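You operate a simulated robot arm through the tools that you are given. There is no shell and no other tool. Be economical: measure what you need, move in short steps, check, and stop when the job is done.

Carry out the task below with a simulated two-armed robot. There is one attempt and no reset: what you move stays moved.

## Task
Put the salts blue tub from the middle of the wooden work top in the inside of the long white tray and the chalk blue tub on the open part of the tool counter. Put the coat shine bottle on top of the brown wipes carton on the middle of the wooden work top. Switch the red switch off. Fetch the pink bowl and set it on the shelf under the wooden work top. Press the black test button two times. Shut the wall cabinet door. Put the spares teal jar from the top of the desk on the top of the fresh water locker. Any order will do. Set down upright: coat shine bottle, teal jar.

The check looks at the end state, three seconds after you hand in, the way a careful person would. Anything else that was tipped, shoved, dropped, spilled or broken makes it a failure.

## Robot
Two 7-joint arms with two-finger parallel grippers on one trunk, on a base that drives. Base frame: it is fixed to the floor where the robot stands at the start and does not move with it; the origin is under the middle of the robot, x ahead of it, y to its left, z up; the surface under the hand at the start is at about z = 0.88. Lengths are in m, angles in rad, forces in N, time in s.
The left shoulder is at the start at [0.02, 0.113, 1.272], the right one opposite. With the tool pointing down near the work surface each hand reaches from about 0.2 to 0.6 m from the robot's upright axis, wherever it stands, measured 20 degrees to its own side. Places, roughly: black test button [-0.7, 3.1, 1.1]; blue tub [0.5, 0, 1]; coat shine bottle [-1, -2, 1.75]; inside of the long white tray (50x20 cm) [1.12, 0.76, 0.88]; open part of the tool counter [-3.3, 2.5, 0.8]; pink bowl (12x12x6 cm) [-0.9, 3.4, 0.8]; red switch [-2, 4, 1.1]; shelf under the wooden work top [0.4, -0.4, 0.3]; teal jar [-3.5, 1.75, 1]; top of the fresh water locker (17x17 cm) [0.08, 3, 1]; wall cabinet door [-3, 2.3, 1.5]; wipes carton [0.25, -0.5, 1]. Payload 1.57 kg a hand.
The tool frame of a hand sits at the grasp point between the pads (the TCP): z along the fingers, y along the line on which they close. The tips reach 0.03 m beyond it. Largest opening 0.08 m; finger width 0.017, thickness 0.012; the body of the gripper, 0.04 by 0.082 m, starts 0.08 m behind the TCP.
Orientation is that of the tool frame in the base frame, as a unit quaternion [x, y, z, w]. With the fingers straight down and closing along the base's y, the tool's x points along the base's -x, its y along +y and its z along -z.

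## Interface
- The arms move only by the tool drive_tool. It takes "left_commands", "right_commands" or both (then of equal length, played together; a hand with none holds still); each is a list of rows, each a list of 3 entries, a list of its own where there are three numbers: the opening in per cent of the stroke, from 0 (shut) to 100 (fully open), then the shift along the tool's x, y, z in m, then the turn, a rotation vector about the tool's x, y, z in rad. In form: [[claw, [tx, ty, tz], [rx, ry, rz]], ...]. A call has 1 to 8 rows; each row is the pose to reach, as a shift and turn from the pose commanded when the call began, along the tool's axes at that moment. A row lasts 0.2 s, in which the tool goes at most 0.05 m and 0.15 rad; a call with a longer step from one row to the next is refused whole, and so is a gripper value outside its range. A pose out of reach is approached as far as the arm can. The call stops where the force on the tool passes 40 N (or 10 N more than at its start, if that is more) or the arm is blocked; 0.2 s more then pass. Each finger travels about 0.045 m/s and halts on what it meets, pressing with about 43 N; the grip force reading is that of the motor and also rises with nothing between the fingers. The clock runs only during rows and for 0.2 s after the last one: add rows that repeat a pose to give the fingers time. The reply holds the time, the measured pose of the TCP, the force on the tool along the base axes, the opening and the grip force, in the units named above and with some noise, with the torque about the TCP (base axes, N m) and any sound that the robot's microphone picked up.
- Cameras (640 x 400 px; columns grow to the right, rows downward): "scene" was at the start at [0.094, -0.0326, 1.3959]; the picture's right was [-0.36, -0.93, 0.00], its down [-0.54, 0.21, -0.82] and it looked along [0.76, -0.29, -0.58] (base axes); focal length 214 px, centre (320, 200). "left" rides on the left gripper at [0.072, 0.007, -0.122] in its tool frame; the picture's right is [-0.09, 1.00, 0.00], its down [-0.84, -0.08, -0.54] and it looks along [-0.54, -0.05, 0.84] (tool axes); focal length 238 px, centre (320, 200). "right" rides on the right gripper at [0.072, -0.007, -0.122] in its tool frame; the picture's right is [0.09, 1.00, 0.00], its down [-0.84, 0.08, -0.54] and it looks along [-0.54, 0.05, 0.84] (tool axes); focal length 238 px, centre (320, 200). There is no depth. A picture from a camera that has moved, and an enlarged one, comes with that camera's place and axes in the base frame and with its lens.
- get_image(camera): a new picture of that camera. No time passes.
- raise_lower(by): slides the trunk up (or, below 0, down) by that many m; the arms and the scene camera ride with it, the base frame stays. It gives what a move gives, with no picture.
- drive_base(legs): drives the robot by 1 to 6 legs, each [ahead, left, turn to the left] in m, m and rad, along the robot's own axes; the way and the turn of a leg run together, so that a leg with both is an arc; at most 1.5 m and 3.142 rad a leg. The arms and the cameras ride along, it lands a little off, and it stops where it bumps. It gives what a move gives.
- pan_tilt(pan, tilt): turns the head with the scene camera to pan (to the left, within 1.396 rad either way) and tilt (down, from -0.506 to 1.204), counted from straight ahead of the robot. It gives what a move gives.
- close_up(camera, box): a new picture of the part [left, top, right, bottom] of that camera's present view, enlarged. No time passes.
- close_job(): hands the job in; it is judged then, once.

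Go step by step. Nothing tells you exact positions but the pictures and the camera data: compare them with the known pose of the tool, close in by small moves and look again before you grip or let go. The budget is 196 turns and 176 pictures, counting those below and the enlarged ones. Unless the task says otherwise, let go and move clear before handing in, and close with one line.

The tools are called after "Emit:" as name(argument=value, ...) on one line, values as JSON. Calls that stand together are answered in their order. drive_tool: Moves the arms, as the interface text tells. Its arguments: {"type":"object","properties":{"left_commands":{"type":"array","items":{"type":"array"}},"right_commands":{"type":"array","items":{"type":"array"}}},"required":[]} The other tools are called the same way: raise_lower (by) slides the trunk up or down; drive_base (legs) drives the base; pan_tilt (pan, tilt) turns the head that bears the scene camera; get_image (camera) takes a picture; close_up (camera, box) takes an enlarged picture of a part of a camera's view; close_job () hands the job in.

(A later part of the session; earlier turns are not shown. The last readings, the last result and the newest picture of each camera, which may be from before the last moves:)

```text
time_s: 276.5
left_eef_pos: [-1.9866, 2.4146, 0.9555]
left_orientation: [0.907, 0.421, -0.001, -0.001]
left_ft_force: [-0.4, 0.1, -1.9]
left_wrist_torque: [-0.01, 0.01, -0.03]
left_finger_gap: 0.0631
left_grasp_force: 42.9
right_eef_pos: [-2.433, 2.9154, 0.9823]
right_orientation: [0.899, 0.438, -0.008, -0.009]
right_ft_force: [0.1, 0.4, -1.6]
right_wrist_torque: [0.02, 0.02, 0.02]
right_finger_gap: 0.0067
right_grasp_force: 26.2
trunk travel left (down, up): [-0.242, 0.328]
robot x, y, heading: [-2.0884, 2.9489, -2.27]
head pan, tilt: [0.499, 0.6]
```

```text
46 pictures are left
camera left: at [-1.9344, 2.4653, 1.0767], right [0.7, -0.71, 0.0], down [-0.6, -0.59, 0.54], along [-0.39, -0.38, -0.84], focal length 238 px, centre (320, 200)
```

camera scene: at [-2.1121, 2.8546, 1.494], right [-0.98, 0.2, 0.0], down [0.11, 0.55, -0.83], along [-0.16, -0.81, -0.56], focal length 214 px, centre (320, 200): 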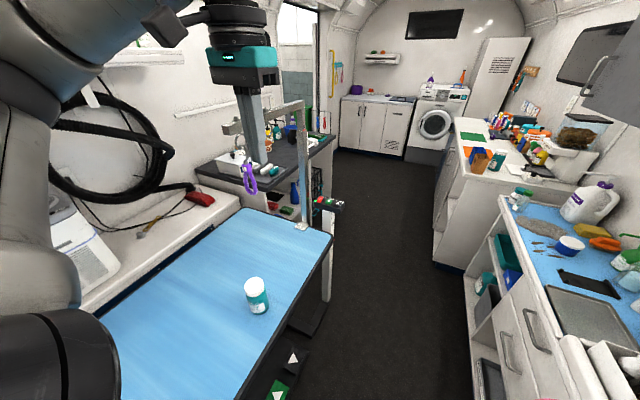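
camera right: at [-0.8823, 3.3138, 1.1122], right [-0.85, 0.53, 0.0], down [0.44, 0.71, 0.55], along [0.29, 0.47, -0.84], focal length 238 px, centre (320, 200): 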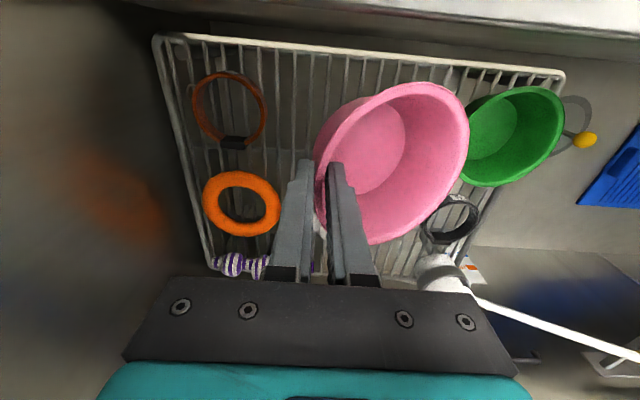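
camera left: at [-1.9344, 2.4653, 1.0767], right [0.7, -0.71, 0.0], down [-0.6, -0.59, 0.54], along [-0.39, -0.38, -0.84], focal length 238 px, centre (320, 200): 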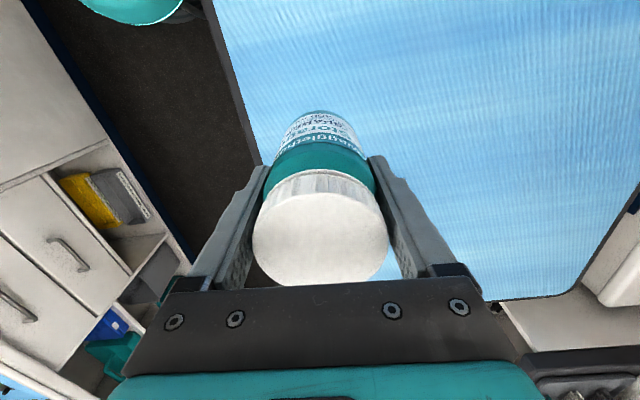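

The jar is now gripped at full diameter. I'll tuck it, raise the trunk and drive out of the trailer along the earlier path.

Emit:
drive_tool(left_commands=[[20, [0, 0, -0.045], [0, 0, 0]], [20, [0.0, -0.02, -0.085], [0, 0, 0]], [20, [0.01, -0.05, -0.11], [0, 0, 0]], [20, [0.02, -0.085, -0.13], [0, 0, 0]], [20, [0.03, -0.12, -0.15], [0, 0, 0]], [20, [0.04, -0.155, -0.17], [0, 0, 0]], [20, [0.04, -0.18, -0.18], [0, 0, 0]]])

Emit:
raise_lower(by=0.14)

Emit:
drive_base(legs=[[0, -0.05, 0.05], [1.43, 0, 0], [0, 0.22, 0], [1.0, 0, 0]])

Emit:
pan_tilt(pan=1.2, tilt=0.3)

Emit:
get_image(camera="scene")

```text
time_s: 278.1
left_eef_pos: [-2.1003, 2.5619, 1.1329]
left_orientation: [0.907, 0.421, 0.0, 0.001]
left_ft_force: [0.0, 0.7, -1.7]
left_wrist_torque: [-0.01, 0.0, 0.01]
left_finger_gap: 0.0629
left_grasp_force: 43.1
right_eef_pos: [-2.4335, 2.9155, 0.9832]
right_orientation: [0.899, 0.439, -0.007, -0.01]
right_ft_force: [0.1, 0.2, -1.6]
right_wrist_torque: [0.04, 0.04, -0.02]
right_finger_gap: 0.0071
right_grasp_force: 26.2
trunk travel left (down, up): [-0.242, 0.328]
robot x, y, heading: [-2.094, 2.9482, -2.266]
head pan, tilt: [0.499, 0.6]
```

```text
time_s: 279.8
left_eef_pos: [-2.0999, 2.5605, 1.2731]
left_orientation: [0.907, 0.421, 0.0, -0.001]
left_ft_force: [-0.7, -1.2, -1.3]
left_wrist_torque: [0.0, -0.03, -0.02]
left_finger_gap: 0.0634
left_grasp_force: 43.1
right_eef_pos: [-2.4335, 2.9157, 1.1214]
right_orientation: [0.898, 0.439, -0.007, -0.011]
right_ft_force: [-0.2, -0.7, -1.9]
right_wrist_torque: [0.04, 0.09, 0.0]
right_finger_gap: 0.0067
right_grasp_force: 26.1
trunk travel left (down, up): [-0.382, 0.188]
robot x, y, heading: [-2.0887, 2.951, -2.267]
head pan, tilt: [0.499, 0.6]
```

```text
time_s: 280.9
left_eef_pos: [-2.1196, 2.5931, 1.2728]
left_orientation: [0.896, 0.444, -0.002, -0.001]
left_ft_force: [0.7, 0.7, -0.7]
left_wrist_torque: [0.0, 0.0, 0.03]
left_finger_gap: 0.0629
left_grasp_force: 42.9
right_eef_pos: [-2.4698, 2.9297, 1.1212]
right_orientation: [0.887, 0.461, -0.008, -0.009]
right_ft_force: [0.6, -0.4, -1.4]
right_wrist_torque: [0.0, 0.04, 0.02]
right_finger_gap: 0.007
right_grasp_force: 27.0
trunk travel left (down, up): [-0.382, 0.188]
robot x, y, heading: [-2.1319, 2.9818, -2.216]
head pan, tilt: [0.499, 0.6]
stopped in leg 2: the robot was blocked; the commanded pose is now the measured one
```

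```text
time_s: 282.0
left_eef_pos: [-2.1179, 2.5935, 1.2724]
left_orientation: [0.896, 0.444, -0.002, -0.001]
left_ft_force: [0.3, -0.4, -1.6]
left_wrist_torque: [-0.05, -0.01, 0.03]
left_finger_gap: 0.063
left_grasp_force: 43.3
right_eef_pos: [-2.4691, 2.9309, 1.1219]
right_orientation: [0.887, 0.461, -0.009, -0.01]
right_ft_force: [0.3, 0.1, -1.0]
right_wrist_torque: [0.03, 0.0, -0.01]
right_finger_gap: 0.007
right_grasp_force: 26.1
trunk travel left (down, up): [-0.382, 0.188]
robot x, y, heading: [-2.1302, 2.9828, -2.219]
head pan, tilt: [1.201, 0.3]
```

```text
45 pictures are left
camera scene: at [-2.083, 2.8941, 1.4812], right [-0.85, -0.53, 0.0], down [-0.16, 0.25, -0.95], along [0.5, -0.81, -0.3], focal length 214 px, centre (320, 200)
```

scene: 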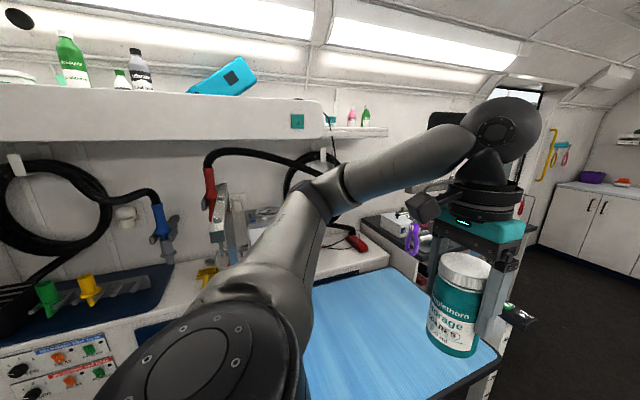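

The base is blocked moving forward. I'll check the right side.

Emit:
pan_tilt(pan=-1.1, tilt=0.6)

Emit:
get_image(camera="scene")

```text
time_s: 284.1
left_eef_pos: [-2.1188, 2.5933, 1.2734]
left_orientation: [0.896, 0.444, -0.001, -0.002]
left_ft_force: [-0.7, -1.1, -1.7]
left_wrist_torque: [-0.01, 0.0, -0.02]
left_finger_gap: 0.0631
left_grasp_force: 42.9
right_eef_pos: [-2.4697, 2.9303, 1.1223]
right_orientation: [0.887, 0.461, -0.008, -0.008]
right_ft_force: [0.8, 0.0, -0.7]
right_wrist_torque: [0.04, 0.01, -0.04]
right_finger_gap: 0.0069
right_grasp_force: 26.5
trunk travel left (down, up): [-0.382, 0.188]
robot x, y, heading: [-2.1309, 2.9857, -2.218]
head pan, tilt: [-1.1, 0.6]
```

```text
44 pictures are left
camera scene: at [-2.2194, 2.9887, 1.4542], right [0.17, 0.98, 0.0], down [0.55, -0.1, -0.83], along [-0.81, 0.14, -0.56], focal length 214 px, centre (320, 200)
```

scene: 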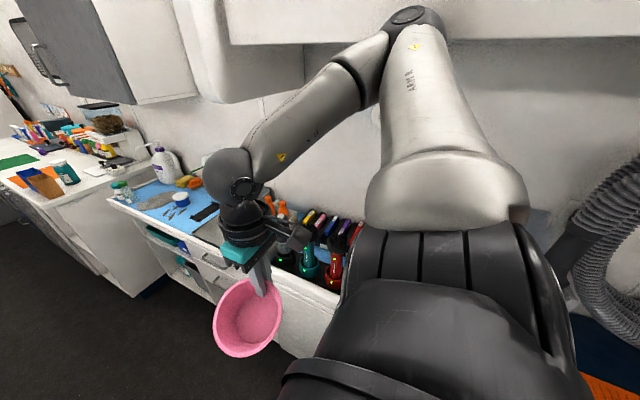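

The right elbow, raised by the trunk, met the overhead shelf. I'll lower the trunk back and pull the bowl inward before continuing.

Emit:
raise_lower(by=-0.19)

Emit:
drive_tool(right_commands=[[0, [0, 0.03, -0.02], [0, 0, 0]], [0, [0, 0.06, -0.04], [0, 0, 0]], [0, [0, 0.09, -0.06], [0, 0, 0]], [0, [0, 0.11, -0.07], [0, 0, 0]]])

Emit:
drive_base(legs=[[0, 0.04, 0], [1.43, 0, 0], [0, 0.2, 0], [0.95, 0, 0]])

Emit:
pan_tilt(pan=1.2, tilt=0.4)

Emit:
get_image(camera="scene")

```text
time_s: 286.2
left_eef_pos: [-2.121, 2.5927, 1.0826]
left_orientation: [0.896, 0.444, 0.0, -0.001]
left_ft_force: [-0.1, 0.8, -1.4]
left_wrist_torque: [0.02, 0.0, -0.02]
left_finger_gap: 0.0632
left_grasp_force: 43.0
right_eef_pos: [-2.472, 2.931, 0.9315]
right_orientation: [0.888, 0.46, -0.008, -0.008]
right_ft_force: [-0.2, 0.2, -1.7]
right_wrist_torque: [0.01, 0.05, 0.02]
right_finger_gap: 0.0068
right_grasp_force: 25.7
trunk travel left (down, up): [-0.192, 0.378]
robot x, y, heading: [-2.1296, 2.9865, -2.219]
head pan, tilt: [-1.1, 0.6]
```

```text
time_s: 287.2
left_eef_pos: [-2.1204, 2.5933, 1.0828]
left_orientation: [0.896, 0.444, -0.001, -0.001]
left_ft_force: [-0.6, 0.4, -1.5]
left_wrist_torque: [0.01, 0.01, 0.02]
left_finger_gap: 0.0629
left_grasp_force: 42.9
right_eef_pos: [-2.3812, 2.868, 1.0006]
right_orientation: [0.887, 0.461, -0.008, -0.009]
right_ft_force: [-0.3, 0.6, -1.0]
right_wrist_torque: [0.02, 0.05, -0.04]
right_finger_gap: 0.0067
right_grasp_force: 26.0
trunk travel left (down, up): [-0.192, 0.378]
robot x, y, heading: [-2.1343, 2.9857, -2.221]
head pan, tilt: [-1.1, 0.6]
```

```text
time_s: 300.5
left_eef_pos: [-3.4365, 0.5961, 1.0832]
left_orientation: [0.905, 0.425, -0.001, -0.001]
left_ft_force: [0.0, -0.2, -1.1]
left_wrist_torque: [0.03, -0.02, -0.02]
left_finger_gap: 0.063
left_grasp_force: 42.5
right_eef_pos: [-3.686, 0.88, 1.0007]
right_orientation: [0.897, 0.442, -0.008, -0.009]
right_ft_force: [0.3, -0.4, -1.0]
right_wrist_torque: [0.01, 0.0, 0.02]
right_finger_gap: 0.0066
right_grasp_force: 26.5
trunk travel left (down, up): [-0.192, 0.378]
robot x, y, heading: [-3.4324, 0.9832, -2.252]
head pan, tilt: [-1.1, 0.6]
```

```text
time_s: 302.6
left_eef_pos: [-3.4366, 0.5963, 1.0836]
left_orientation: [0.905, 0.425, 0.0, 0.0]
left_ft_force: [-1.0, -0.1, -1.0]
left_wrist_torque: [0.01, -0.01, -0.01]
left_finger_gap: 0.0633
left_grasp_force: 43.3
right_eef_pos: [-3.6852, 0.8789, 0.9995]
right_orientation: [0.897, 0.442, -0.007, -0.009]
right_ft_force: [0.4, -0.1, -1.6]
right_wrist_torque: [0.01, 0.04, 0.03]
right_finger_gap: 0.0065
right_grasp_force: 25.8
trunk travel left (down, up): [-0.192, 0.378]
robot x, y, heading: [-3.4296, 0.9847, -2.256]
head pan, tilt: [1.201, 0.4]
```

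```text
43 pictures are left
camera scene: at [-3.3899, 0.8959, 1.2822], right [-0.87, -0.49, 0.0], down [-0.19, 0.34, -0.92], along [0.45, -0.8, -0.39], focal length 214 px, centre (320, 200)
```

scene: 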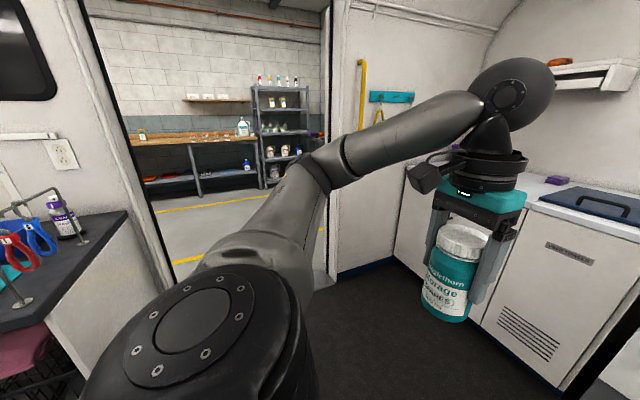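

The doorway is to my left. I'll turn, drive out, and head along the garage aisle toward the fresh water locker.

Emit:
drive_base(legs=[[0, 0, 1.605], [1.4, 0, 0], [1.25, 0, 0], [0, 0, 1.57], [1.5, 0, 0], [1.3, 0, 0]])

Emit:
pan_tilt(pan=0.6, tilt=0.35)

Emit:
get_image(camera="scene")

```text
time_s: 311.7
left_eef_pos: [-2.2288, 0.3473, 1.0958]
left_orientation: [0.305, 0.952, 0.004, 0.025]
left_ft_force: [0.5, -0.1, -0.9]
left_wrist_torque: [-0.02, -0.04, -0.01]
left_finger_gap: 0.063
left_grasp_force: 42.9
right_eef_pos: [-2.5001, 0.0686, 1.004]
right_orientation: [0.303, 0.953, -0.006, 0.015]
right_ft_force: [0.3, 0.5, -1.3]
right_wrist_torque: [-0.05, 0.03, -0.02]
right_finger_gap: 0.0062
right_grasp_force: 26.6
trunk travel left (down, up): [-0.192, 0.378]
robot x, y, heading: [-2.5863, 0.3209, -0.651]
head pan, tilt: [1.201, 0.4]
stopped in leg 2: the robot was blocked; the commanded pose is now the measured one
```

```text
time_s: 312.7
left_eef_pos: [-2.2289, 0.3481, 1.0949]
left_orientation: [0.305, 0.952, 0.006, 0.025]
left_ft_force: [-1.0, -0.7, -1.6]
left_wrist_torque: [0.04, -0.05, -0.01]
left_finger_gap: 0.0627
left_grasp_force: 43.0
right_eef_pos: [-2.4999, 0.0686, 1.0044]
right_orientation: [0.304, 0.953, -0.006, 0.015]
right_ft_force: [-0.4, -0.2, -1.4]
right_wrist_torque: [-0.05, 0.0, -0.01]
right_finger_gap: 0.0065
right_grasp_force: 26.0
trunk travel left (down, up): [-0.192, 0.378]
robot x, y, heading: [-2.5884, 0.3162, -0.647]
head pan, tilt: [0.6, 0.351]
```

```text
42 pictures are left
camera scene: at [-2.523, 0.3085, 1.2896], right [-0.05, -1.0, 0.0], down [-0.31, 0.02, -0.95], along [0.95, -0.05, -0.31], focal length 214 px, centre (320, 200)
```

scene: 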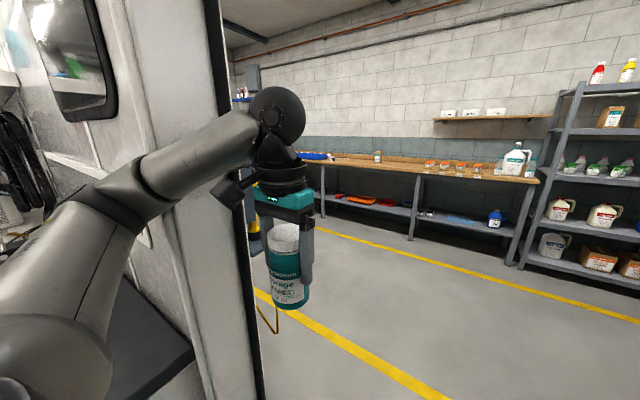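

My left elbow caught the door jamb. I'll back up, shift right 0.17 m and continue out.

Emit:
drive_base(legs=[[-0.15, 0, 0], [0, -0.17, 0], [1.1, 0, 0], [0.65, 0, 0], [0, 0, 1.57], [1.5, 0, 0]])

Emit:
pan_tilt(pan=0.5, tilt=0.35)

Emit:
get_image(camera="scene")

```text
time_s: 334.4
left_eef_pos: [-0.5917, 0.8622, 1.0803]
left_orientation: [-0.472, 0.882, 0.004, 0.003]
left_ft_force: [-0.2, 0.4, -1.5]
left_wrist_torque: [0.0, 0.01, 0.01]
left_finger_gap: 0.0628
left_grasp_force: 43.3
right_eef_pos: [-0.3086, 0.5951, 0.9999]
right_orientation: [-0.474, 0.881, -0.008, 0.008]
right_ft_force: [0.0, -0.5, -1.0]
right_wrist_torque: [-0.03, -0.05, -0.04]
right_finger_gap: 0.0053
right_grasp_force: 25.0
trunk travel left (down, up): [-0.192, 0.378]
robot x, y, heading: [-0.5549, 0.4739, 0.957]
head pan, tilt: [0.6, 0.351]
```

```text
time_s: 335.1
left_eef_pos: [-0.5921, 0.8619, 1.0816]
left_orientation: [-0.471, 0.882, 0.004, 0.003]
left_ft_force: [-0.1, -0.3, -0.9]
left_wrist_torque: [0.01, -0.03, 0.01]
left_finger_gap: 0.0632
left_grasp_force: 42.9
right_eef_pos: [-0.3084, 0.5931, 1.001]
right_orientation: [-0.474, 0.881, -0.009, 0.007]
right_ft_force: [0.2, -0.6, -1.1]
right_wrist_torque: [-0.02, -0.03, 0.0]
right_finger_gap: 0.0051
right_grasp_force: 25.4
trunk travel left (down, up): [-0.192, 0.378]
robot x, y, heading: [-0.5558, 0.4694, 0.957]
head pan, tilt: [0.499, 0.351]
```

```text
41 pictures are left
camera scene: at [-0.5372, 0.5708, 1.2868], right [0.99, -0.12, 0.0], down [-0.04, -0.34, -0.94], along [0.11, 0.93, -0.34], focal length 214 px, centre (320, 200)
```

scene: 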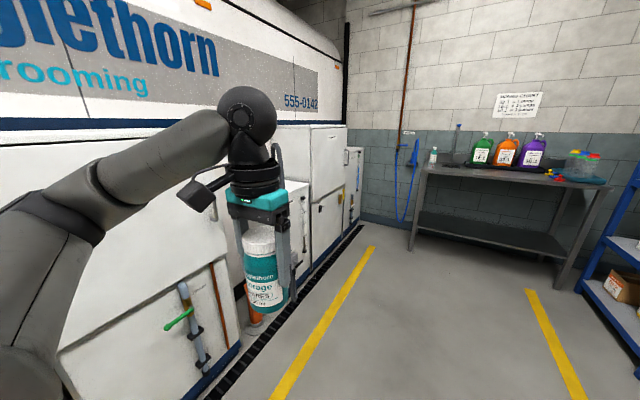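

The locker is the last narrow one at the far end. I'll drive nearer and angle toward it.

Emit:
drive_base(legs=[[1.4, 0.08, 0], [0, 0, 0.63], [0.4, 0, 0]])

Emit:
pan_tilt(pan=0.1, tilt=0.5)

Emit:
get_image(camera="scene")

```text
time_s: 345.9
left_eef_pos: [-0.1099, 2.3423, 1.0857]
left_orientation: [0.739, -0.674, -0.009, -0.003]
left_ft_force: [0.6, 0.4, -1.5]
left_wrist_torque: [0.02, 0.0, 0.0]
left_finger_gap: 0.0625
left_grasp_force: 42.9
right_eef_pos: [0.2813, 2.3113, 1.0029]
right_orientation: [0.737, -0.676, 0.0, -0.013]
right_ft_force: [0.0, -0.7, -0.1]
right_wrist_torque: [0.0, -0.02, 0.02]
right_finger_gap: 0.0045
right_grasp_force: 24.7
trunk travel left (down, up): [-0.192, 0.378]
robot x, y, heading: [0.1588, 2.07, 1.627]
head pan, tilt: [0.499, 0.351]
```

```text
time_s: 346.8
left_eef_pos: [-0.1107, 2.3442, 1.0856]
left_orientation: [0.741, -0.672, -0.008, -0.003]
left_ft_force: [-0.8, -0.2, -1.8]
left_wrist_torque: [0.01, 0.01, 0.01]
left_finger_gap: 0.0628
left_grasp_force: 42.7
right_eef_pos: [0.2827, 2.3137, 1.0015]
right_orientation: [0.736, -0.677, 0.0, -0.012]
right_ft_force: [-0.7, -0.7, -1.3]
right_wrist_torque: [-0.02, 0.0, 0.02]
right_finger_gap: 0.0046
right_grasp_force: 25.2
trunk travel left (down, up): [-0.192, 0.378]
robot x, y, heading: [0.1593, 2.0712, 1.626]
head pan, tilt: [0.099, 0.499]
```

```text
40 pictures are left
camera scene: at [0.1536, 2.1596, 1.274], right [0.99, 0.15, 0.0], down [0.07, -0.46, -0.88], along [-0.14, 0.87, -0.47], focal length 214 px, centre (320, 200)
```

scene: 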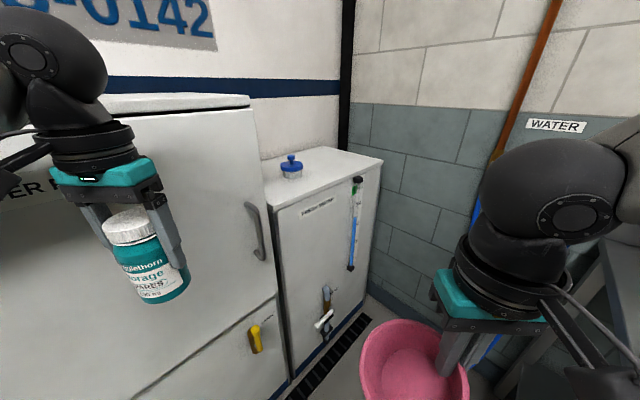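

FRESH WATER locker found; the free spot on its top is right of the blue cap, about (0.08, 3.0). I'll raise the trunk for clearance and move in.

Emit:
raise_lower(by=0.15)

Emit:
drive_base(legs=[[0, -0.142, 0], [0.4, 0, 0]])

Emit:
get_image(camera="left")

Emit:
get_image(camera="scene")

```text
time_s: 348.5
left_eef_pos: [-0.1159, 2.355, 1.2312]
left_orientation: [0.739, -0.674, -0.002, -0.001]
left_ft_force: [0.3, -0.6, -1.1]
left_wrist_torque: [0.01, 0.02, 0.01]
left_finger_gap: 0.0627
left_grasp_force: 43.4
right_eef_pos: [0.2771, 2.3232, 1.1501]
right_orientation: [0.736, -0.677, 0.005, -0.01]
right_ft_force: [-0.4, 0.5, -0.9]
right_wrist_torque: [0.03, 0.03, -0.03]
right_finger_gap: 0.0044
right_grasp_force: 25.3
trunk travel left (down, up): [-0.342, 0.228]
robot x, y, heading: [0.1574, 2.0708, 1.619]
head pan, tilt: [0.099, 0.499]
```

```text
time_s: 351.9
left_eef_pos: [0.0067, 2.7419, 1.2335]
left_orientation: [0.74, -0.672, -0.007, -0.001]
left_ft_force: [0.0, 0.1, -1.1]
left_wrist_torque: [0.01, -0.01, 0.01]
left_finger_gap: 0.0627
left_grasp_force: 42.7
right_eef_pos: [0.399, 2.7129, 1.1507]
right_orientation: [0.738, -0.675, 0.003, -0.011]
right_ft_force: [1.0, -0.3, -1.3]
right_wrist_torque: [-0.01, -0.02, 0.02]
right_finger_gap: 0.0045
right_grasp_force: 25.0
trunk travel left (down, up): [-0.342, 0.228]
robot x, y, heading: [0.2791, 2.4657, 1.629]
head pan, tilt: [0.099, 0.499]
```

```text
39 pictures are left
camera left: at [0.0094, 2.6685, 1.3548], right [-1.0, 0.0, 0.01], down [0.0, 0.83, 0.55], along [-0.01, 0.55, -0.83], focal length 238 px, centre (320, 200)
```

left: 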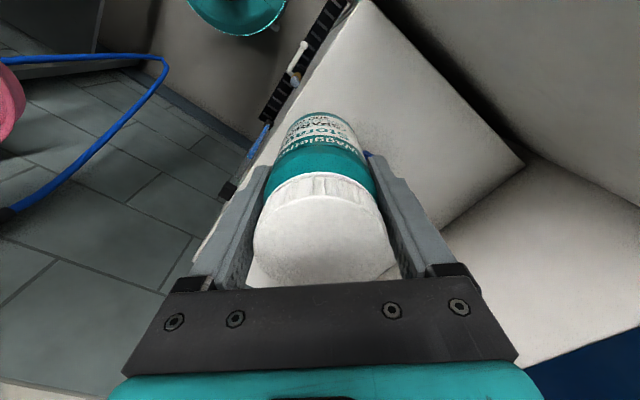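

```text
38 pictures are left
camera scene: at [0.2711, 2.5592, 1.4239], right [0.99, 0.16, 0.0], down [0.07, -0.47, -0.88], along [-0.14, 0.87, -0.47], focal length 214 px, centre (320, 200)
```

scene: 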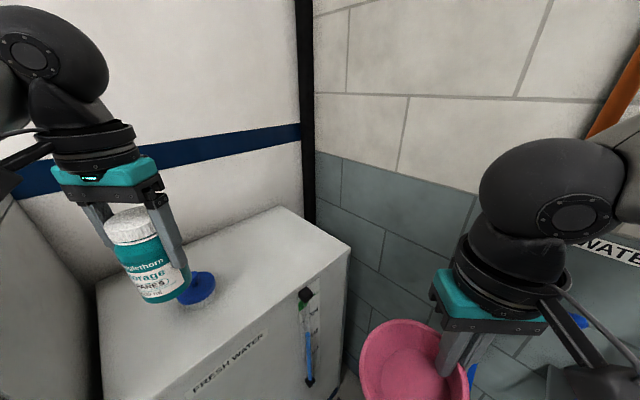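

Locker top is z≈0.99, and the spot (0.085, 2.985) is clear. I'll move the jar there and lower to just above the surface.

Emit:
drive_tool(left_commands=[[20, [-0.04, -0.017, 0], [0, 0, 0]], [20, [-0.08, -0.034, 0], [0, 0, 0]], [20, [-0.12, -0.051, 0], [0, 0, 0]], [20, [-0.16, -0.068, 0.01], [0, 0, 0]], [20, [-0.2, -0.085, 0.03], [0, 0, 0]], [20, [-0.234, -0.1, 0.06], [0, 0, 0]], [20, [-0.234, -0.1, 0.105], [0, 0, 0]], [20, [-0.234, -0.1, 0.14], [0, 0, 0]]])

Emit:
get_image(camera="scene")

Emit:
get_image(camera="left")

```text
time_s: 353.7
left_eef_pos: [0.0818, 2.9904, 1.09]
left_orientation: [0.739, -0.673, -0.004, 0.0]
left_ft_force: [-0.1, -0.7, -1.3]
left_wrist_torque: [0.0, 0.01, -0.01]
left_finger_gap: 0.0624
left_grasp_force: 43.3
right_eef_pos: [0.396, 2.7173, 1.1509]
right_orientation: [0.738, -0.674, 0.005, -0.01]
right_ft_force: [0.5, -1.1, 0.0]
right_wrist_torque: [-0.02, -0.04, 0.02]
right_finger_gap: 0.0045
right_grasp_force: 24.9
trunk travel left (down, up): [-0.342, 0.228]
robot x, y, heading: [0.279, 2.4667, 1.626]
head pan, tilt: [0.099, 0.499]
```

```text
37 pictures are left
camera scene: at [0.2662, 2.5655, 1.423], right [0.99, 0.16, 0.0], down [0.07, -0.47, -0.88], along [-0.14, 0.87, -0.48], focal length 214 px, centre (320, 200)
```

scene: 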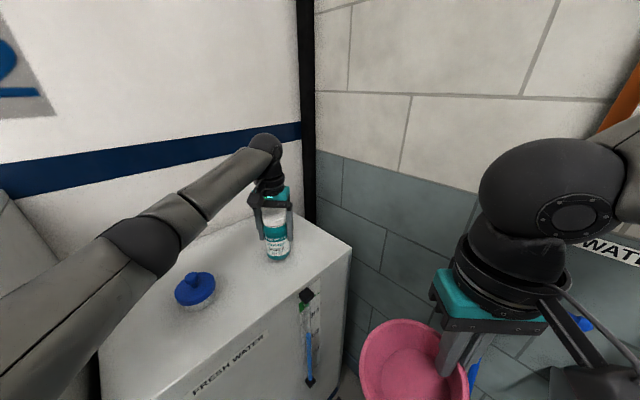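

```text
36 pictures are left
camera left: at [0.0826, 2.9167, 1.2113], right [-1.0, 0.0, 0.0], down [0.0, 0.84, 0.55], along [0.0, 0.55, -0.84], focal length 238 px, centre (320, 200)
```

left: 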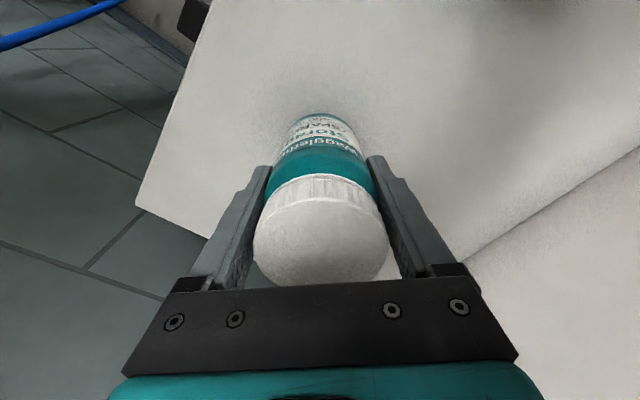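

The jar is above the clear area. I'll lower gently to contact.

Emit:
drive_tool(left_commands=[[20, [0, 0, 0.012], [0, 0, 0]], [20, [0, 0, 0.02], [0, 0, 0]], [20, [0, 0, 0.026], [0, 0, 0]], [20, [0, 0, 0.032], [0, 0, 0]], [20, [0, 0, 0.038], [0, 0, 0]], [20, [0, 0, 0.044], [0, 0, 0]]])

```text
time_s: 355.1
left_eef_pos: [0.0815, 2.989, 1.0534]
left_orientation: [0.74, -0.672, -0.007, -0.004]
left_ft_force: [0.8, -1.6, 29.7]
left_wrist_torque: [-0.03, -0.13, 0.03]
left_finger_gap: 0.0612
left_grasp_force: 32.2
right_eef_pos: [0.3951, 2.7137, 1.152]
right_orientation: [0.739, -0.674, 0.004, -0.011]
right_ft_force: [0.8, -0.8, -0.1]
right_wrist_torque: [0.02, -0.02, 0.06]
right_finger_gap: 0.0044
right_grasp_force: 25.1
trunk travel left (down, up): [-0.342, 0.228]
robot x, y, heading: [0.281, 2.4652, 1.627]
head pan, tilt: [0.099, 0.499]
```

Contact at about the expected height. I'll unload, release and rise.

Emit:
drive_tool(left_commands=[[20, [0, 0, -0.005], [0, 0, 0]], [60, [0, 0, -0.005], [0, 0, 0]], [100, [0, 0, -0.005], [0, 0, 0]], [100, [0, 0, -0.005], [0, 0, 0]], [100, [0, 0, -0.005], [0, 0, 0]], [100, [0, 0, -0.05], [0, 0, 0]], [100, [0, 0, -0.1], [0, 0, 0]], [100, [0, 0, -0.15], [0, 0, 0]]])

Emit:
drive_tool(left_commands=[[60, [0.04, 0.01, 0], [0, 0, 0]], [20, [0.08, 0.03, 0], [0, 0, 0]], [0, [0.12, 0.045, 0], [0, 0, 0]], [0, [0.16, 0.06, 0], [0, 0, 0]], [0, [0.2, 0.08, 0], [0, 0, 0]]])

Emit:
get_image(camera="scene")

Emit:
get_image(camera="right")

```text
time_s: 356.9
left_eef_pos: [0.0831, 2.9903, 1.1979]
left_orientation: [0.74, -0.672, -0.003, 0.0]
left_ft_force: [0.9, 0.1, 1.3]
left_wrist_torque: [0.0, -0.01, 0.02]
left_finger_gap: 0.0798
left_grasp_force: 0.1
right_eef_pos: [0.3959, 2.716, 1.1494]
right_orientation: [0.739, -0.674, 0.006, -0.01]
right_ft_force: [0.7, 0.4, -0.6]
right_wrist_torque: [0.03, -0.06, -0.01]
right_finger_gap: 0.0044
right_grasp_force: 25.2
trunk travel left (down, up): [-0.342, 0.228]
robot x, y, heading: [0.28, 2.4643, 1.622]
head pan, tilt: [0.099, 0.499]
```

```text
time_s: 358.3
left_eef_pos: [0.0962, 2.817, 1.207]
left_orientation: [-0.684, 0.73, 0.013, 0.007]
left_ft_force: [-0.4, 0.1, 0.4]
left_wrist_torque: [-0.01, -0.04, -0.01]
left_finger_gap: 0.0
left_grasp_force: 21.0
right_eef_pos: [0.4214, 2.7327, 1.1455]
right_orientation: [0.732, -0.681, 0.004, 0.001]
right_ft_force: [0.7, 0.3, -1.8]
right_wrist_torque: [-0.01, -0.03, -0.05]
right_finger_gap: 0.0047
right_grasp_force: 25.2
trunk travel left (down, up): [-0.342, 0.228]
robot x, y, heading: [0.2807, 2.4677, 1.608]
head pan, tilt: [0.099, 0.499]
stopped in row 5 (left hand): the arm was blocked; the commanded pose is now the measured one
```

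```text
35 pictures are left
camera scene: at [0.2945, 2.5878, 1.4225], right [0.99, 0.14, -0.02], down [0.05, -0.49, -0.87], along [-0.13, 0.86, -0.49], focal length 214 px, centre (320, 200)
```

scene: 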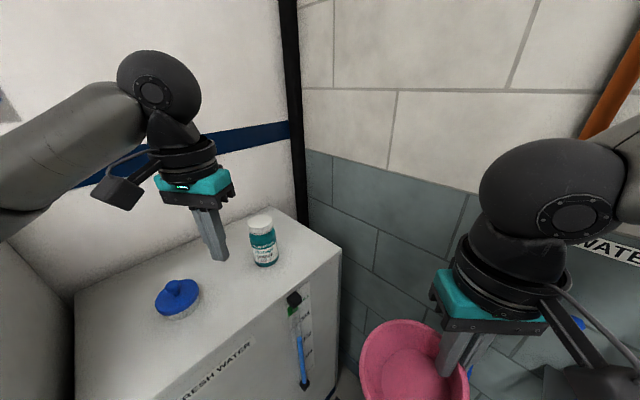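

```text
34 pictures are left
camera right: at [0.4306, 2.6629, 1.2677], right [-0.99, -0.16, 0.0], down [-0.14, 0.83, 0.54], along [-0.09, 0.53, -0.84], focal length 238 px, centre (320, 200)
```

right: 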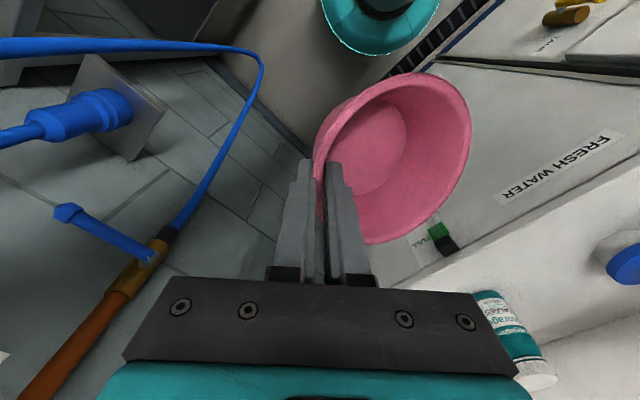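

The jar stands upright on the locker. I'll back away and drive to the work table with the bowl, facing its shelf.

Emit:
drive_base(legs=[[-0.5, 0, 0], [0, 0, -1.128], [0, 0, -1.128], [0.4, -1.0, 0], [0.2, -1.0, 0]])

Emit:
pan_tilt(pan=-0.2, tilt=0.85)

Emit:
get_image(camera="scene")

```text
time_s: 359.1
left_eef_pos: [0.1035, 2.8132, 1.2152]
left_orientation: [-0.673, 0.74, 0.021, 0.018]
left_ft_force: [-0.7, 0.5, -0.2]
left_wrist_torque: [-0.08, -0.04, 0.0]
left_finger_gap: 0.0002
left_grasp_force: 21.7
right_eef_pos: [0.4198, 2.7257, 1.1462]
right_orientation: [0.73, -0.683, 0.004, -0.002]
right_ft_force: [0.1, 0.5, -0.6]
right_wrist_torque: [-0.01, -0.05, -0.01]
right_finger_gap: 0.0044
right_grasp_force: 24.8
trunk travel left (down, up): [-0.342, 0.228]
robot x, y, heading: [0.2847, 2.4672, 1.609]
head pan, tilt: [0.099, 0.499]
stopped in leg 1: the robot was blocked; the commanded pose is now the measured one
```

```text
time_s: 359.9
left_eef_pos: [0.1034, 2.8139, 1.2122]
left_orientation: [-0.673, 0.739, 0.019, 0.018]
left_ft_force: [-0.6, 0.6, 0.0]
left_wrist_torque: [0.03, 0.0, -0.02]
left_finger_gap: 0.0
left_grasp_force: 21.2
right_eef_pos: [0.4186, 2.7267, 1.1463]
right_orientation: [0.732, -0.682, 0.005, -0.001]
right_ft_force: [-0.1, -0.3, -1.2]
right_wrist_torque: [0.09, -0.01, -0.04]
right_finger_gap: 0.0047
right_grasp_force: 25.4
trunk travel left (down, up): [-0.342, 0.228]
robot x, y, heading: [0.2845, 2.465, 1.61]
head pan, tilt: [-0.201, 0.85]
```

```text
33 pictures are left
camera scene: at [0.3156, 2.5676, 1.3919], right [0.99, -0.16, -0.01], down [-0.13, -0.75, -0.65], along [0.09, 0.64, -0.76], focal length 214 px, centre (320, 200)
```

scene: 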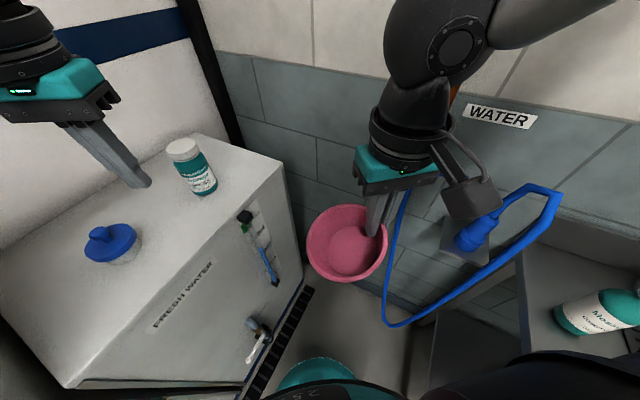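

The left elbow is wedged from tucking the arm. I'll extend the left hand forward and up again to free it, then back out.

Emit:
drive_tool(left_commands=[[0, [-0.03, 0, -0.03], [0, 0, 0]], [0, [-0.06, -0.01, -0.06], [0, 0, 0]], [0, [-0.1, -0.02, -0.08], [0, 0, 0]], [0, [-0.13, -0.03, -0.1], [0, 0, 0]]])

Emit:
drive_base(legs=[[-0.25, 0, 0]])

Emit:
pan_tilt(pan=0.9, tilt=0.5)

Emit:
get_image(camera="scene")

```text
time_s: 360.9
left_eef_pos: [0.1266, 2.9232, 1.3201]
left_orientation: [-0.677, 0.736, 0.016, 0.022]
left_ft_force: [-0.2, -0.4, -0.5]
left_wrist_torque: [-0.01, 0.05, 0.03]
left_finger_gap: 0.0001
left_grasp_force: 21.1
right_eef_pos: [0.4046, 2.7155, 1.149]
right_orientation: [0.732, -0.681, 0.006, -0.009]
right_ft_force: [0.7, 0.7, -0.8]
right_wrist_torque: [-0.02, -0.05, 0.01]
right_finger_gap: 0.0044
right_grasp_force: 25.0
trunk travel left (down, up): [-0.342, 0.228]
robot x, y, heading: [0.2823, 2.4641, 1.61]
head pan, tilt: [-0.201, 0.85]
```

```text
time_s: 362.7
left_eef_pos: [0.1376, 2.6711, 1.3186]
left_orientation: [-0.675, 0.737, 0.016, 0.023]
left_ft_force: [-0.4, 0.2, 0.1]
left_wrist_torque: [0.04, 0.0, 0.01]
left_finger_gap: 0.0
left_grasp_force: 21.2
right_eef_pos: [0.4152, 2.4643, 1.1505]
right_orientation: [0.73, -0.684, 0.006, -0.01]
right_ft_force: [0.0, -0.3, -1.2]
right_wrist_torque: [0.0, -0.07, 0.06]
right_finger_gap: 0.0044
right_grasp_force: 25.3
trunk travel left (down, up): [-0.342, 0.228]
robot x, y, heading: [0.2915, 2.2169, 1.601]
head pan, tilt: [-0.201, 0.85]
```

```text
time_s: 364.1
left_eef_pos: [0.1371, 2.6714, 1.3182]
left_orientation: [-0.675, 0.738, 0.015, 0.024]
left_ft_force: [-0.2, 0.0, -0.1]
left_wrist_torque: [-0.01, -0.02, 0.02]
left_finger_gap: 0.0
left_grasp_force: 21.3
right_eef_pos: [0.4135, 2.463, 1.1496]
right_orientation: [0.73, -0.684, 0.006, -0.01]
right_ft_force: [0.3, -0.2, -1.0]
right_wrist_torque: [-0.05, -0.09, 0.01]
right_finger_gap: 0.0042
right_grasp_force: 25.0
trunk travel left (down, up): [-0.342, 0.228]
robot x, y, heading: [0.2879, 2.219, 1.601]
head pan, tilt: [0.901, 0.499]
```

```text
32 pictures are left
camera scene: at [0.2198, 2.2794, 1.4231], right [0.6, 0.8, 0.0], down [0.38, -0.29, -0.88], along [-0.7, 0.52, -0.48], focal length 214 px, centre (320, 200)
```

scene: 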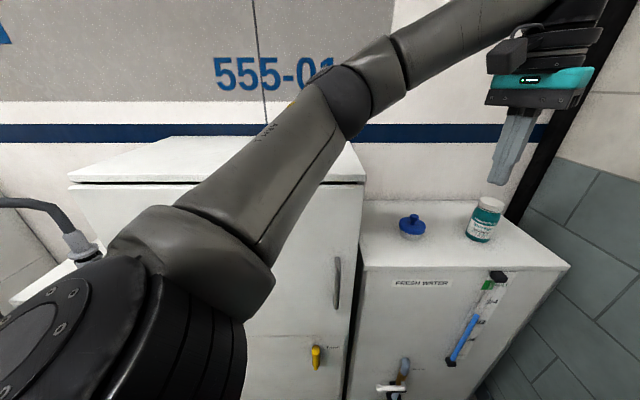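

Freed, and the jar is undisturbed. Now I'll drive to the work table, facing the shelf.

Emit:
drive_base(legs=[[-0.5, 0, 0], [0, 0, -1.125], [0, 0, -1.125], [0.3, -0.95, 0], [0.2, -0.9, 0]])

Emit:
pan_tilt(pan=-0.2, tilt=0.85)

Emit:
raise_lower(by=-0.2)

Emit:
get_image(camera="scene")

```text
time_s: 382.0
left_eef_pos: [0.0373, -0.2679, 1.319]
left_orientation: [0.375, 0.927, -0.014, 0.025]
left_ft_force: [0.5, 0.0, 0.1]
left_wrist_torque: [0.01, 0.01, -0.01]
left_finger_gap: 0.0
left_grasp_force: 21.2
right_eef_pos: [-0.3002, -0.3518, 1.1502]
right_orientation: [0.304, 0.953, -0.012, -0.001]
right_ft_force: [0.3, 0.1, -1.3]
right_wrist_torque: [-0.04, 0.05, 0.0]
right_finger_gap: 0.0042
right_grasp_force: 25.1
trunk travel left (down, up): [-0.342, 0.228]
robot x, y, heading: [-0.4177, -0.1036, -0.649]
head pan, tilt: [0.901, 0.499]
```

```text
time_s: 383.4
left_eef_pos: [0.0364, -0.2663, 1.3185]
left_orientation: [0.374, 0.927, -0.014, 0.024]
left_ft_force: [-0.1, 0.0, 0.3]
left_wrist_torque: [0.02, 0.0, 0.02]
left_finger_gap: 0.0
left_grasp_force: 21.3
right_eef_pos: [-0.3003, -0.3517, 1.1504]
right_orientation: [0.304, 0.953, -0.012, 0.0]
right_ft_force: [0.0, -0.2, -1.6]
right_wrist_torque: [-0.01, -0.04, 0.0]
right_finger_gap: 0.0045
right_grasp_force: 24.8
trunk travel left (down, up): [-0.342, 0.228]
robot x, y, heading: [-0.4182, -0.101, -0.647]
head pan, tilt: [-0.201, 0.85]
```

```text
time_s: 385.5
left_eef_pos: [0.0361, -0.2689, 1.119]
left_orientation: [0.375, 0.927, -0.014, 0.025]
left_ft_force: [0.6, 0.3, -0.1]
left_wrist_torque: [-0.02, -0.02, 0.02]
left_finger_gap: 0.0001
left_grasp_force: 21.4
right_eef_pos: [-0.3013, -0.3513, 0.9499]
right_orientation: [0.304, 0.953, -0.011, -0.001]
right_ft_force: [-0.5, -0.3, -0.9]
right_wrist_torque: [-0.03, -0.03, 0.01]
right_finger_gap: 0.0044
right_grasp_force: 24.7
trunk travel left (down, up): [-0.142, 0.428]
robot x, y, heading: [-0.4157, -0.1043, -0.65]
head pan, tilt: [-0.201, 0.85]
```

```text
31 pictures are left
camera scene: at [-0.3537, -0.1661, 1.1932], right [-0.75, -0.66, 0.0], down [-0.5, 0.56, -0.66], along [0.44, -0.5, -0.75], focal length 214 px, centre (320, 200)
```

scene: 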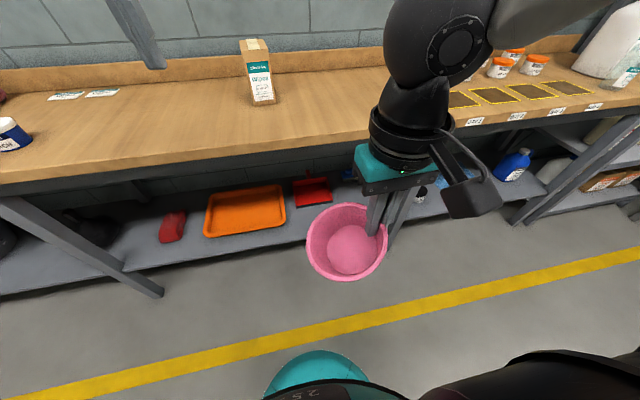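

There's free shelf space right of the red dustpan (about u=-0.78). I'll lower the trunk, retract the left hand upward, and lower the bowl in front of the table.

Emit:
raise_lower(by=-0.14)

Emit:
drive_tool(left_commands=[[0, [0.025, 0, -0.04], [0, 0, 0]], [0, [0.05, 0, -0.08], [0, 0, 0]], [0, [0.075, 0, -0.12], [0, 0, 0]], [0, [0.1, 0.0, -0.16], [0, 0, 0]], [0, [0.125, 0.0, -0.2], [0, 0, 0]], [0, [0.15, 0.0, -0.24], [0, 0, 0]], [0, [0.16, 0.0, -0.26], [0, 0, 0]], [0, [0.16, 0.0, -0.26], [0, 0, 0]]], right_commands=[[0, [-0.011, -0.0125, 0.044], [0, 0, 0]], [0, [-0.022, -0.025, 0.088], [0, 0, 0]], [0, [-0.033, -0.0375, 0.132], [0, 0, 0]], [0, [-0.044, -0.05, 0.176], [0, 0, 0]], [0, [-0.055, -0.0625, 0.22], [0, 0, 0]], [0, [-0.066, -0.075, 0.264], [0, 0, 0]], [0, [-0.077, -0.0875, 0.308], [0, 0, 0]], [0, [-0.088, -0.1, 0.352], [0, 0, 0]]])

Emit:
get_image(camera="scene")

```text
time_s: 387.2
left_eef_pos: [0.0362, -0.2672, 0.9791]
left_orientation: [0.374, 0.927, -0.013, 0.024]
left_ft_force: [0.3, -0.3, -0.5]
left_wrist_torque: [-0.03, 0.03, 0.0]
left_finger_gap: 0.0002
left_grasp_force: 21.5
right_eef_pos: [-0.2999, -0.3515, 0.8106]
right_orientation: [0.304, 0.953, -0.012, -0.001]
right_ft_force: [0.1, 0.5, -1.5]
right_wrist_torque: [-0.02, 0.07, 0.01]
right_finger_gap: 0.0046
right_grasp_force: 25.2
trunk travel left (down, up): [-0.002, 0.568]
robot x, y, heading: [-0.4181, -0.1011, -0.65]
head pan, tilt: [-0.201, 0.85]
```

```text
time_s: 389.0
left_eef_pos: [-0.0674, -0.1671, 1.1675]
left_orientation: [0.374, 0.927, -0.014, 0.025]
left_ft_force: [-0.1, -0.4, 0.3]
left_wrist_torque: [0.0, 0.0, 0.02]
left_finger_gap: 0.0
left_grasp_force: 20.8
left hand out of reach, approached as far as the arm can: row 5, 6, 7, 8
right_eef_pos: [-0.3211, -0.4984, 0.56]
right_orientation: [0.303, 0.953, -0.011, 0.0]
right_ft_force: [0.4, -0.7, -0.8]
right_wrist_torque: [-0.01, 0.0, 0.02]
right_finger_gap: 0.0046
right_grasp_force: 25.1
right hand out of reach, approached as far as the arm can: row 6, 7, 8
trunk travel left (down, up): [-0.002, 0.568]
robot x, y, heading: [-0.4128, -0.0969, -0.648]
head pan, tilt: [-0.201, 0.85]
```

```text
30 pictures are left
camera scene: at [-0.3537, -0.1661, 1.0531], right [-0.75, -0.66, 0.0], down [-0.5, 0.56, -0.66], along [0.44, -0.5, -0.75], focal length 214 px, centre (320, 200)
```

scene: 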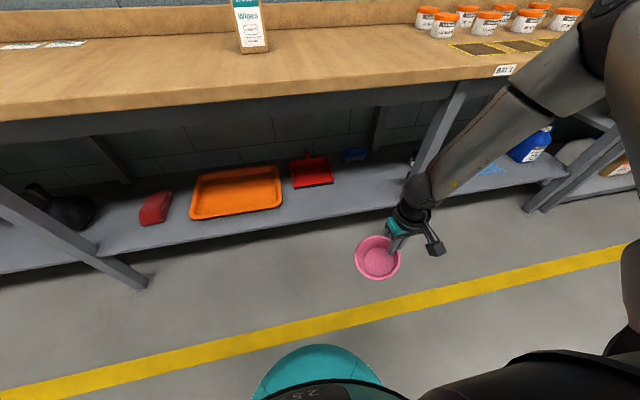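

The vertical hand bottoms out at z=0.56. Pitching the hand forward should let it go lower, so I'll try that.

Emit:
drive_tool(right_commands=[[0, [-0.01, 0, 0.03], [0, -0.12, 0]], [0, [-0.02, 0, 0.06], [0, -0.24, 0]], [0, [-0.03, 0, 0.09], [0, -0.36, 0]], [0, [-0.04, 0, 0.12], [0, -0.48, 0]], [0, [-0.05, 0, 0.15], [0, -0.6, 0]], [0, [-0.06, 0, 0.17], [0, -0.7, 0]]])

Emit:
get_image(camera="scene")

```text
time_s: 390.4
left_eef_pos: [-0.0665, -0.1677, 1.1669]
left_orientation: [0.374, 0.927, -0.016, 0.024]
left_ft_force: [1.0, 0.4, -0.2]
left_wrist_torque: [0.0, 0.03, -0.04]
left_finger_gap: 0.0001
left_grasp_force: 20.7
right_eef_pos: [-0.2947, -0.5671, 0.6366]
right_orientation: [0.279, 0.897, -0.114, 0.323]
right_ft_force: [0.6, 0.0, -0.6]
right_wrist_torque: [-0.02, 0.09, -0.01]
right_finger_gap: 0.0046
right_grasp_force: 25.1
right hand out of reach, approached as far as the arm can: row 1, 2, 3, 4, 5, 6
trunk travel left (down, up): [-0.002, 0.568]
robot x, y, heading: [-0.4149, -0.1003, -0.648]
head pan, tilt: [-0.201, 0.85]
```

```text
29 pictures are left
camera scene: at [-0.3526, -0.1659, 1.0531], right [-0.75, -0.66, 0.0], down [-0.5, 0.56, -0.66], along [0.44, -0.5, -0.75], focal length 214 px, centre (320, 200)
```

scene: 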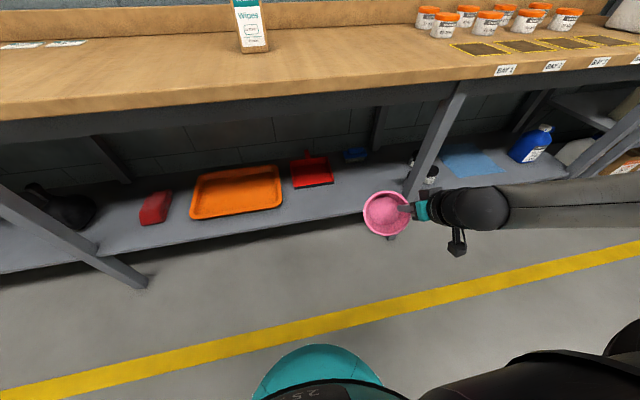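

The pitched hand is arm-limited here too. An extended-arm pose farther forward may reach lower, so I'll test it in free space in front of the shelf.

Emit:
drive_tool(right_commands=[[0, [-0.008, 0.014, 0.041], [0, -0.02, 0]], [0, [-0.015, 0.027, 0.082], [0, -0.04, 0]], [0, [-0.023, 0.041, 0.123], [0, -0.06, 0]], [0, [-0.031, 0.055, 0.163], [0, -0.08, 0]], [0, [-0.039, 0.068, 0.204], [0, -0.1, 0]], [0, [-0.046, 0.082, 0.245], [0, -0.12, 0]], [0, [-0.054, 0.0955, 0.286], [0, -0.15, 0]], [0, [-0.054, 0.0955, 0.286], [0, -0.15, 0]]])

Emit:
get_image(camera="scene")

```text
time_s: 392.2
left_eef_pos: [-0.0679, -0.1678, 1.1671]
left_orientation: [0.375, 0.927, -0.015, 0.025]
left_ft_force: [-0.2, -0.2, 0.2]
left_wrist_torque: [0.0, 0.01, -0.02]
left_finger_gap: 0.0
left_grasp_force: 20.8
right_eef_pos: [-0.1235, -0.6071, 0.6788]
right_orientation: [0.272, 0.869, -0.136, 0.389]
right_ft_force: [-0.7, 0.1, -1.7]
right_wrist_torque: [-0.05, 0.09, 0.0]
right_finger_gap: 0.0046
right_grasp_force: 24.8
right hand out of reach, approached as far as the arm can: row 1, 2, 3, 4, 5, 6, 7, 8
trunk travel left (down, up): [-0.002, 0.568]
robot x, y, heading: [-0.4134, -0.1034, -0.646]
head pan, tilt: [-0.201, 0.85]
```

```text
28 pictures are left
camera scene: at [-0.3537, -0.1661, 1.0531], right [-0.75, -0.66, 0.0], down [-0.5, 0.56, -0.66], along [0.44, -0.5, -0.75], focal length 214 px, centre (320, 200)
```

scene: 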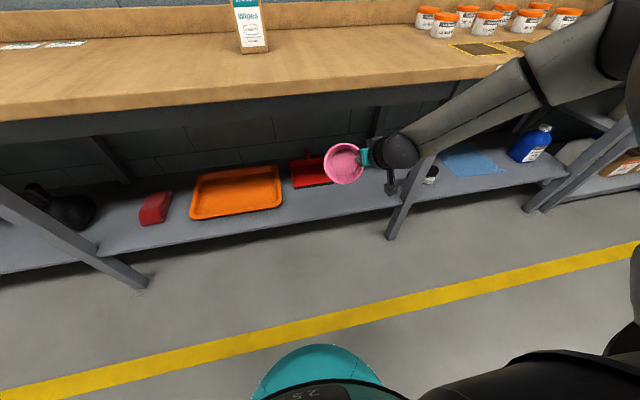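

The wrist seems height-limited in these poses. I'll test a vertical hand farther out to the right side, still in front of the table.

Emit:
drive_tool(right_commands=[[0, [0.034, -0.027, 0.006], [0, 0.106, 0]], [0, [0.0675, -0.0535, 0.012], [0, 0.212, 0]], [0, [0.101, -0.08, 0.018], [0, 0.318, 0]], [0, [0.135, -0.107, 0.024], [0, 0.425, 0]], [0, [0.169, -0.134, 0.03], [0, 0.53, 0]], [0, [0.2025, -0.16, 0.036], [0, 0.636, 0]], [0, [0.236, -0.187, 0.042], [0, 0.742, 0]], [0, [0.27, -0.214, 0.0485], [0, 0.85, 0]]])

Emit:
drive_tool(right_commands=[[0, [0, 0, 0], [0, 0, 0]], [0, [0, 0, 0.04], [0, 0, 0]], [0, [0, 0, 0.08], [0, 0, 0]], [0, [0, 0, 0.1], [0, 0, 0]]])

```text
time_s: 394.0
left_eef_pos: [-0.0681, -0.1669, 1.1675]
left_orientation: [0.375, 0.927, -0.014, 0.025]
left_ft_force: [0.5, 1.0, -0.8]
left_wrist_torque: [0.0, 0.0, -0.01]
left_finger_gap: 0.0
left_grasp_force: 21.3
right_eef_pos: [-0.4132, -0.6417, 0.562]
right_orientation: [0.303, 0.953, -0.01, 0.005]
right_ft_force: [-0.1, 0.8, -1.1]
right_wrist_torque: [-0.04, 0.04, 0.01]
right_finger_gap: 0.0045
right_grasp_force: 24.9
right hand out of reach, approached as far as the arm can: row 3, 4, 5, 6, 7, 8
trunk travel left (down, up): [-0.002, 0.568]
robot x, y, heading: [-0.4152, -0.1011, -0.651]
head pan, tilt: [-0.201, 0.85]
```

```text
time_s: 395.0
left_eef_pos: [-0.0676, -0.1678, 1.1681]
left_orientation: [0.374, 0.927, -0.015, 0.025]
left_ft_force: [-0.4, 0.2, -0.3]
left_wrist_torque: [-0.03, -0.01, -0.01]
left_finger_gap: 0.0
left_grasp_force: 21.2
right_eef_pos: [-0.4257, -0.62, 0.5518]
right_orientation: [0.304, 0.953, -0.011, -0.001]
right_ft_force: [-0.2, 0.7, 0.0]
right_wrist_torque: [0.17, 0.06, 0.12]
right_finger_gap: 0.0045
right_grasp_force: 25.0
right hand out of reach, approached as far as the arm can: row 2, 3, 4
trunk travel left (down, up): [-0.002, 0.568]
robot x, y, heading: [-0.4138, -0.1034, -0.647]
head pan, tilt: [-0.201, 0.85]
```

Reach deepens toward the arm's own side. I'll test the hand beside the robot (lateral, small forward offset), in open floor space.

Emit:
drive_tool(right_commands=[[0, [0.04, -0.01, 0], [0, 0, 0]], [0, [0.08, -0.02, 0], [0, 0, 0]], [0, [0.12, -0.03, 0], [0, 0, 0]], [0, [0.16, -0.04, 0.0], [0, 0, 0]], [0, [0.2, -0.05, 0.0], [0, 0, 0]], [0, [0.2, -0.05, 0.04], [0, 0, 0]], [0, [0.2, -0.05, 0.08], [0, 0, 0]], [0, [0.2, -0.05, 0.08], [0, 0, 0]]])

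```text
time_s: 396.8
left_eef_pos: [-0.0672, -0.1668, 1.1677]
left_orientation: [0.375, 0.927, -0.015, 0.025]
left_ft_force: [-1.0, 0.1, -0.9]
left_wrist_torque: [0.0, 0.01, -0.01]
left_finger_gap: 0.0
left_grasp_force: 20.6
right_eef_pos: [-0.6218, -0.5504, 0.476]
right_orientation: [0.303, 0.953, -0.012, 0.0]
right_ft_force: [-0.1, -0.2, 0.1]
right_wrist_torque: [-0.05, -0.01, -0.03]
right_finger_gap: 0.0046
right_grasp_force: 24.7
trunk travel left (down, up): [-0.002, 0.568]
robot x, y, heading: [-0.4127, -0.1011, -0.646]
head pan, tilt: [-0.201, 0.85]
```

It reaches lower at the side. I'll push it further down to find the limit.

Emit:
drive_tool(right_commands=[[0, [0.0, 0, 0.04], [0, 0, 0]], [0, [0.0, 0, 0.08], [0, 0, 0]], [0, [0.0, 0, 0.12], [0, 0, 0]], [0, [0.0, 0, 0.12], [0, 0, 0]]])

```text
time_s: 398.0
left_eef_pos: [-0.0687, -0.1661, 1.1689]
left_orientation: [0.375, 0.927, -0.015, 0.025]
left_ft_force: [-0.4, -0.1, -0.3]
left_wrist_torque: [-0.02, 0.0, -0.02]
left_finger_gap: 0.0001
left_grasp_force: 21.5
right_eef_pos: [-0.5749, -0.5162, 0.3418]
right_orientation: [0.368, 0.927, 0.029, 0.063]
right_ft_force: [-0.1, 1.7, -1.0]
right_wrist_torque: [0.16, 0.08, 0.17]
right_finger_gap: 0.0044
right_grasp_force: 25.0
right hand out of reach, approached as far as the arm can: row 3
trunk travel left (down, up): [-0.002, 0.568]
robot x, y, heading: [-0.4166, -0.1035, -0.647]
head pan, tilt: [-0.201, 0.85]
stopped in row 4 (right hand): the arm was blocked; the commanded pose is now the measured one
```

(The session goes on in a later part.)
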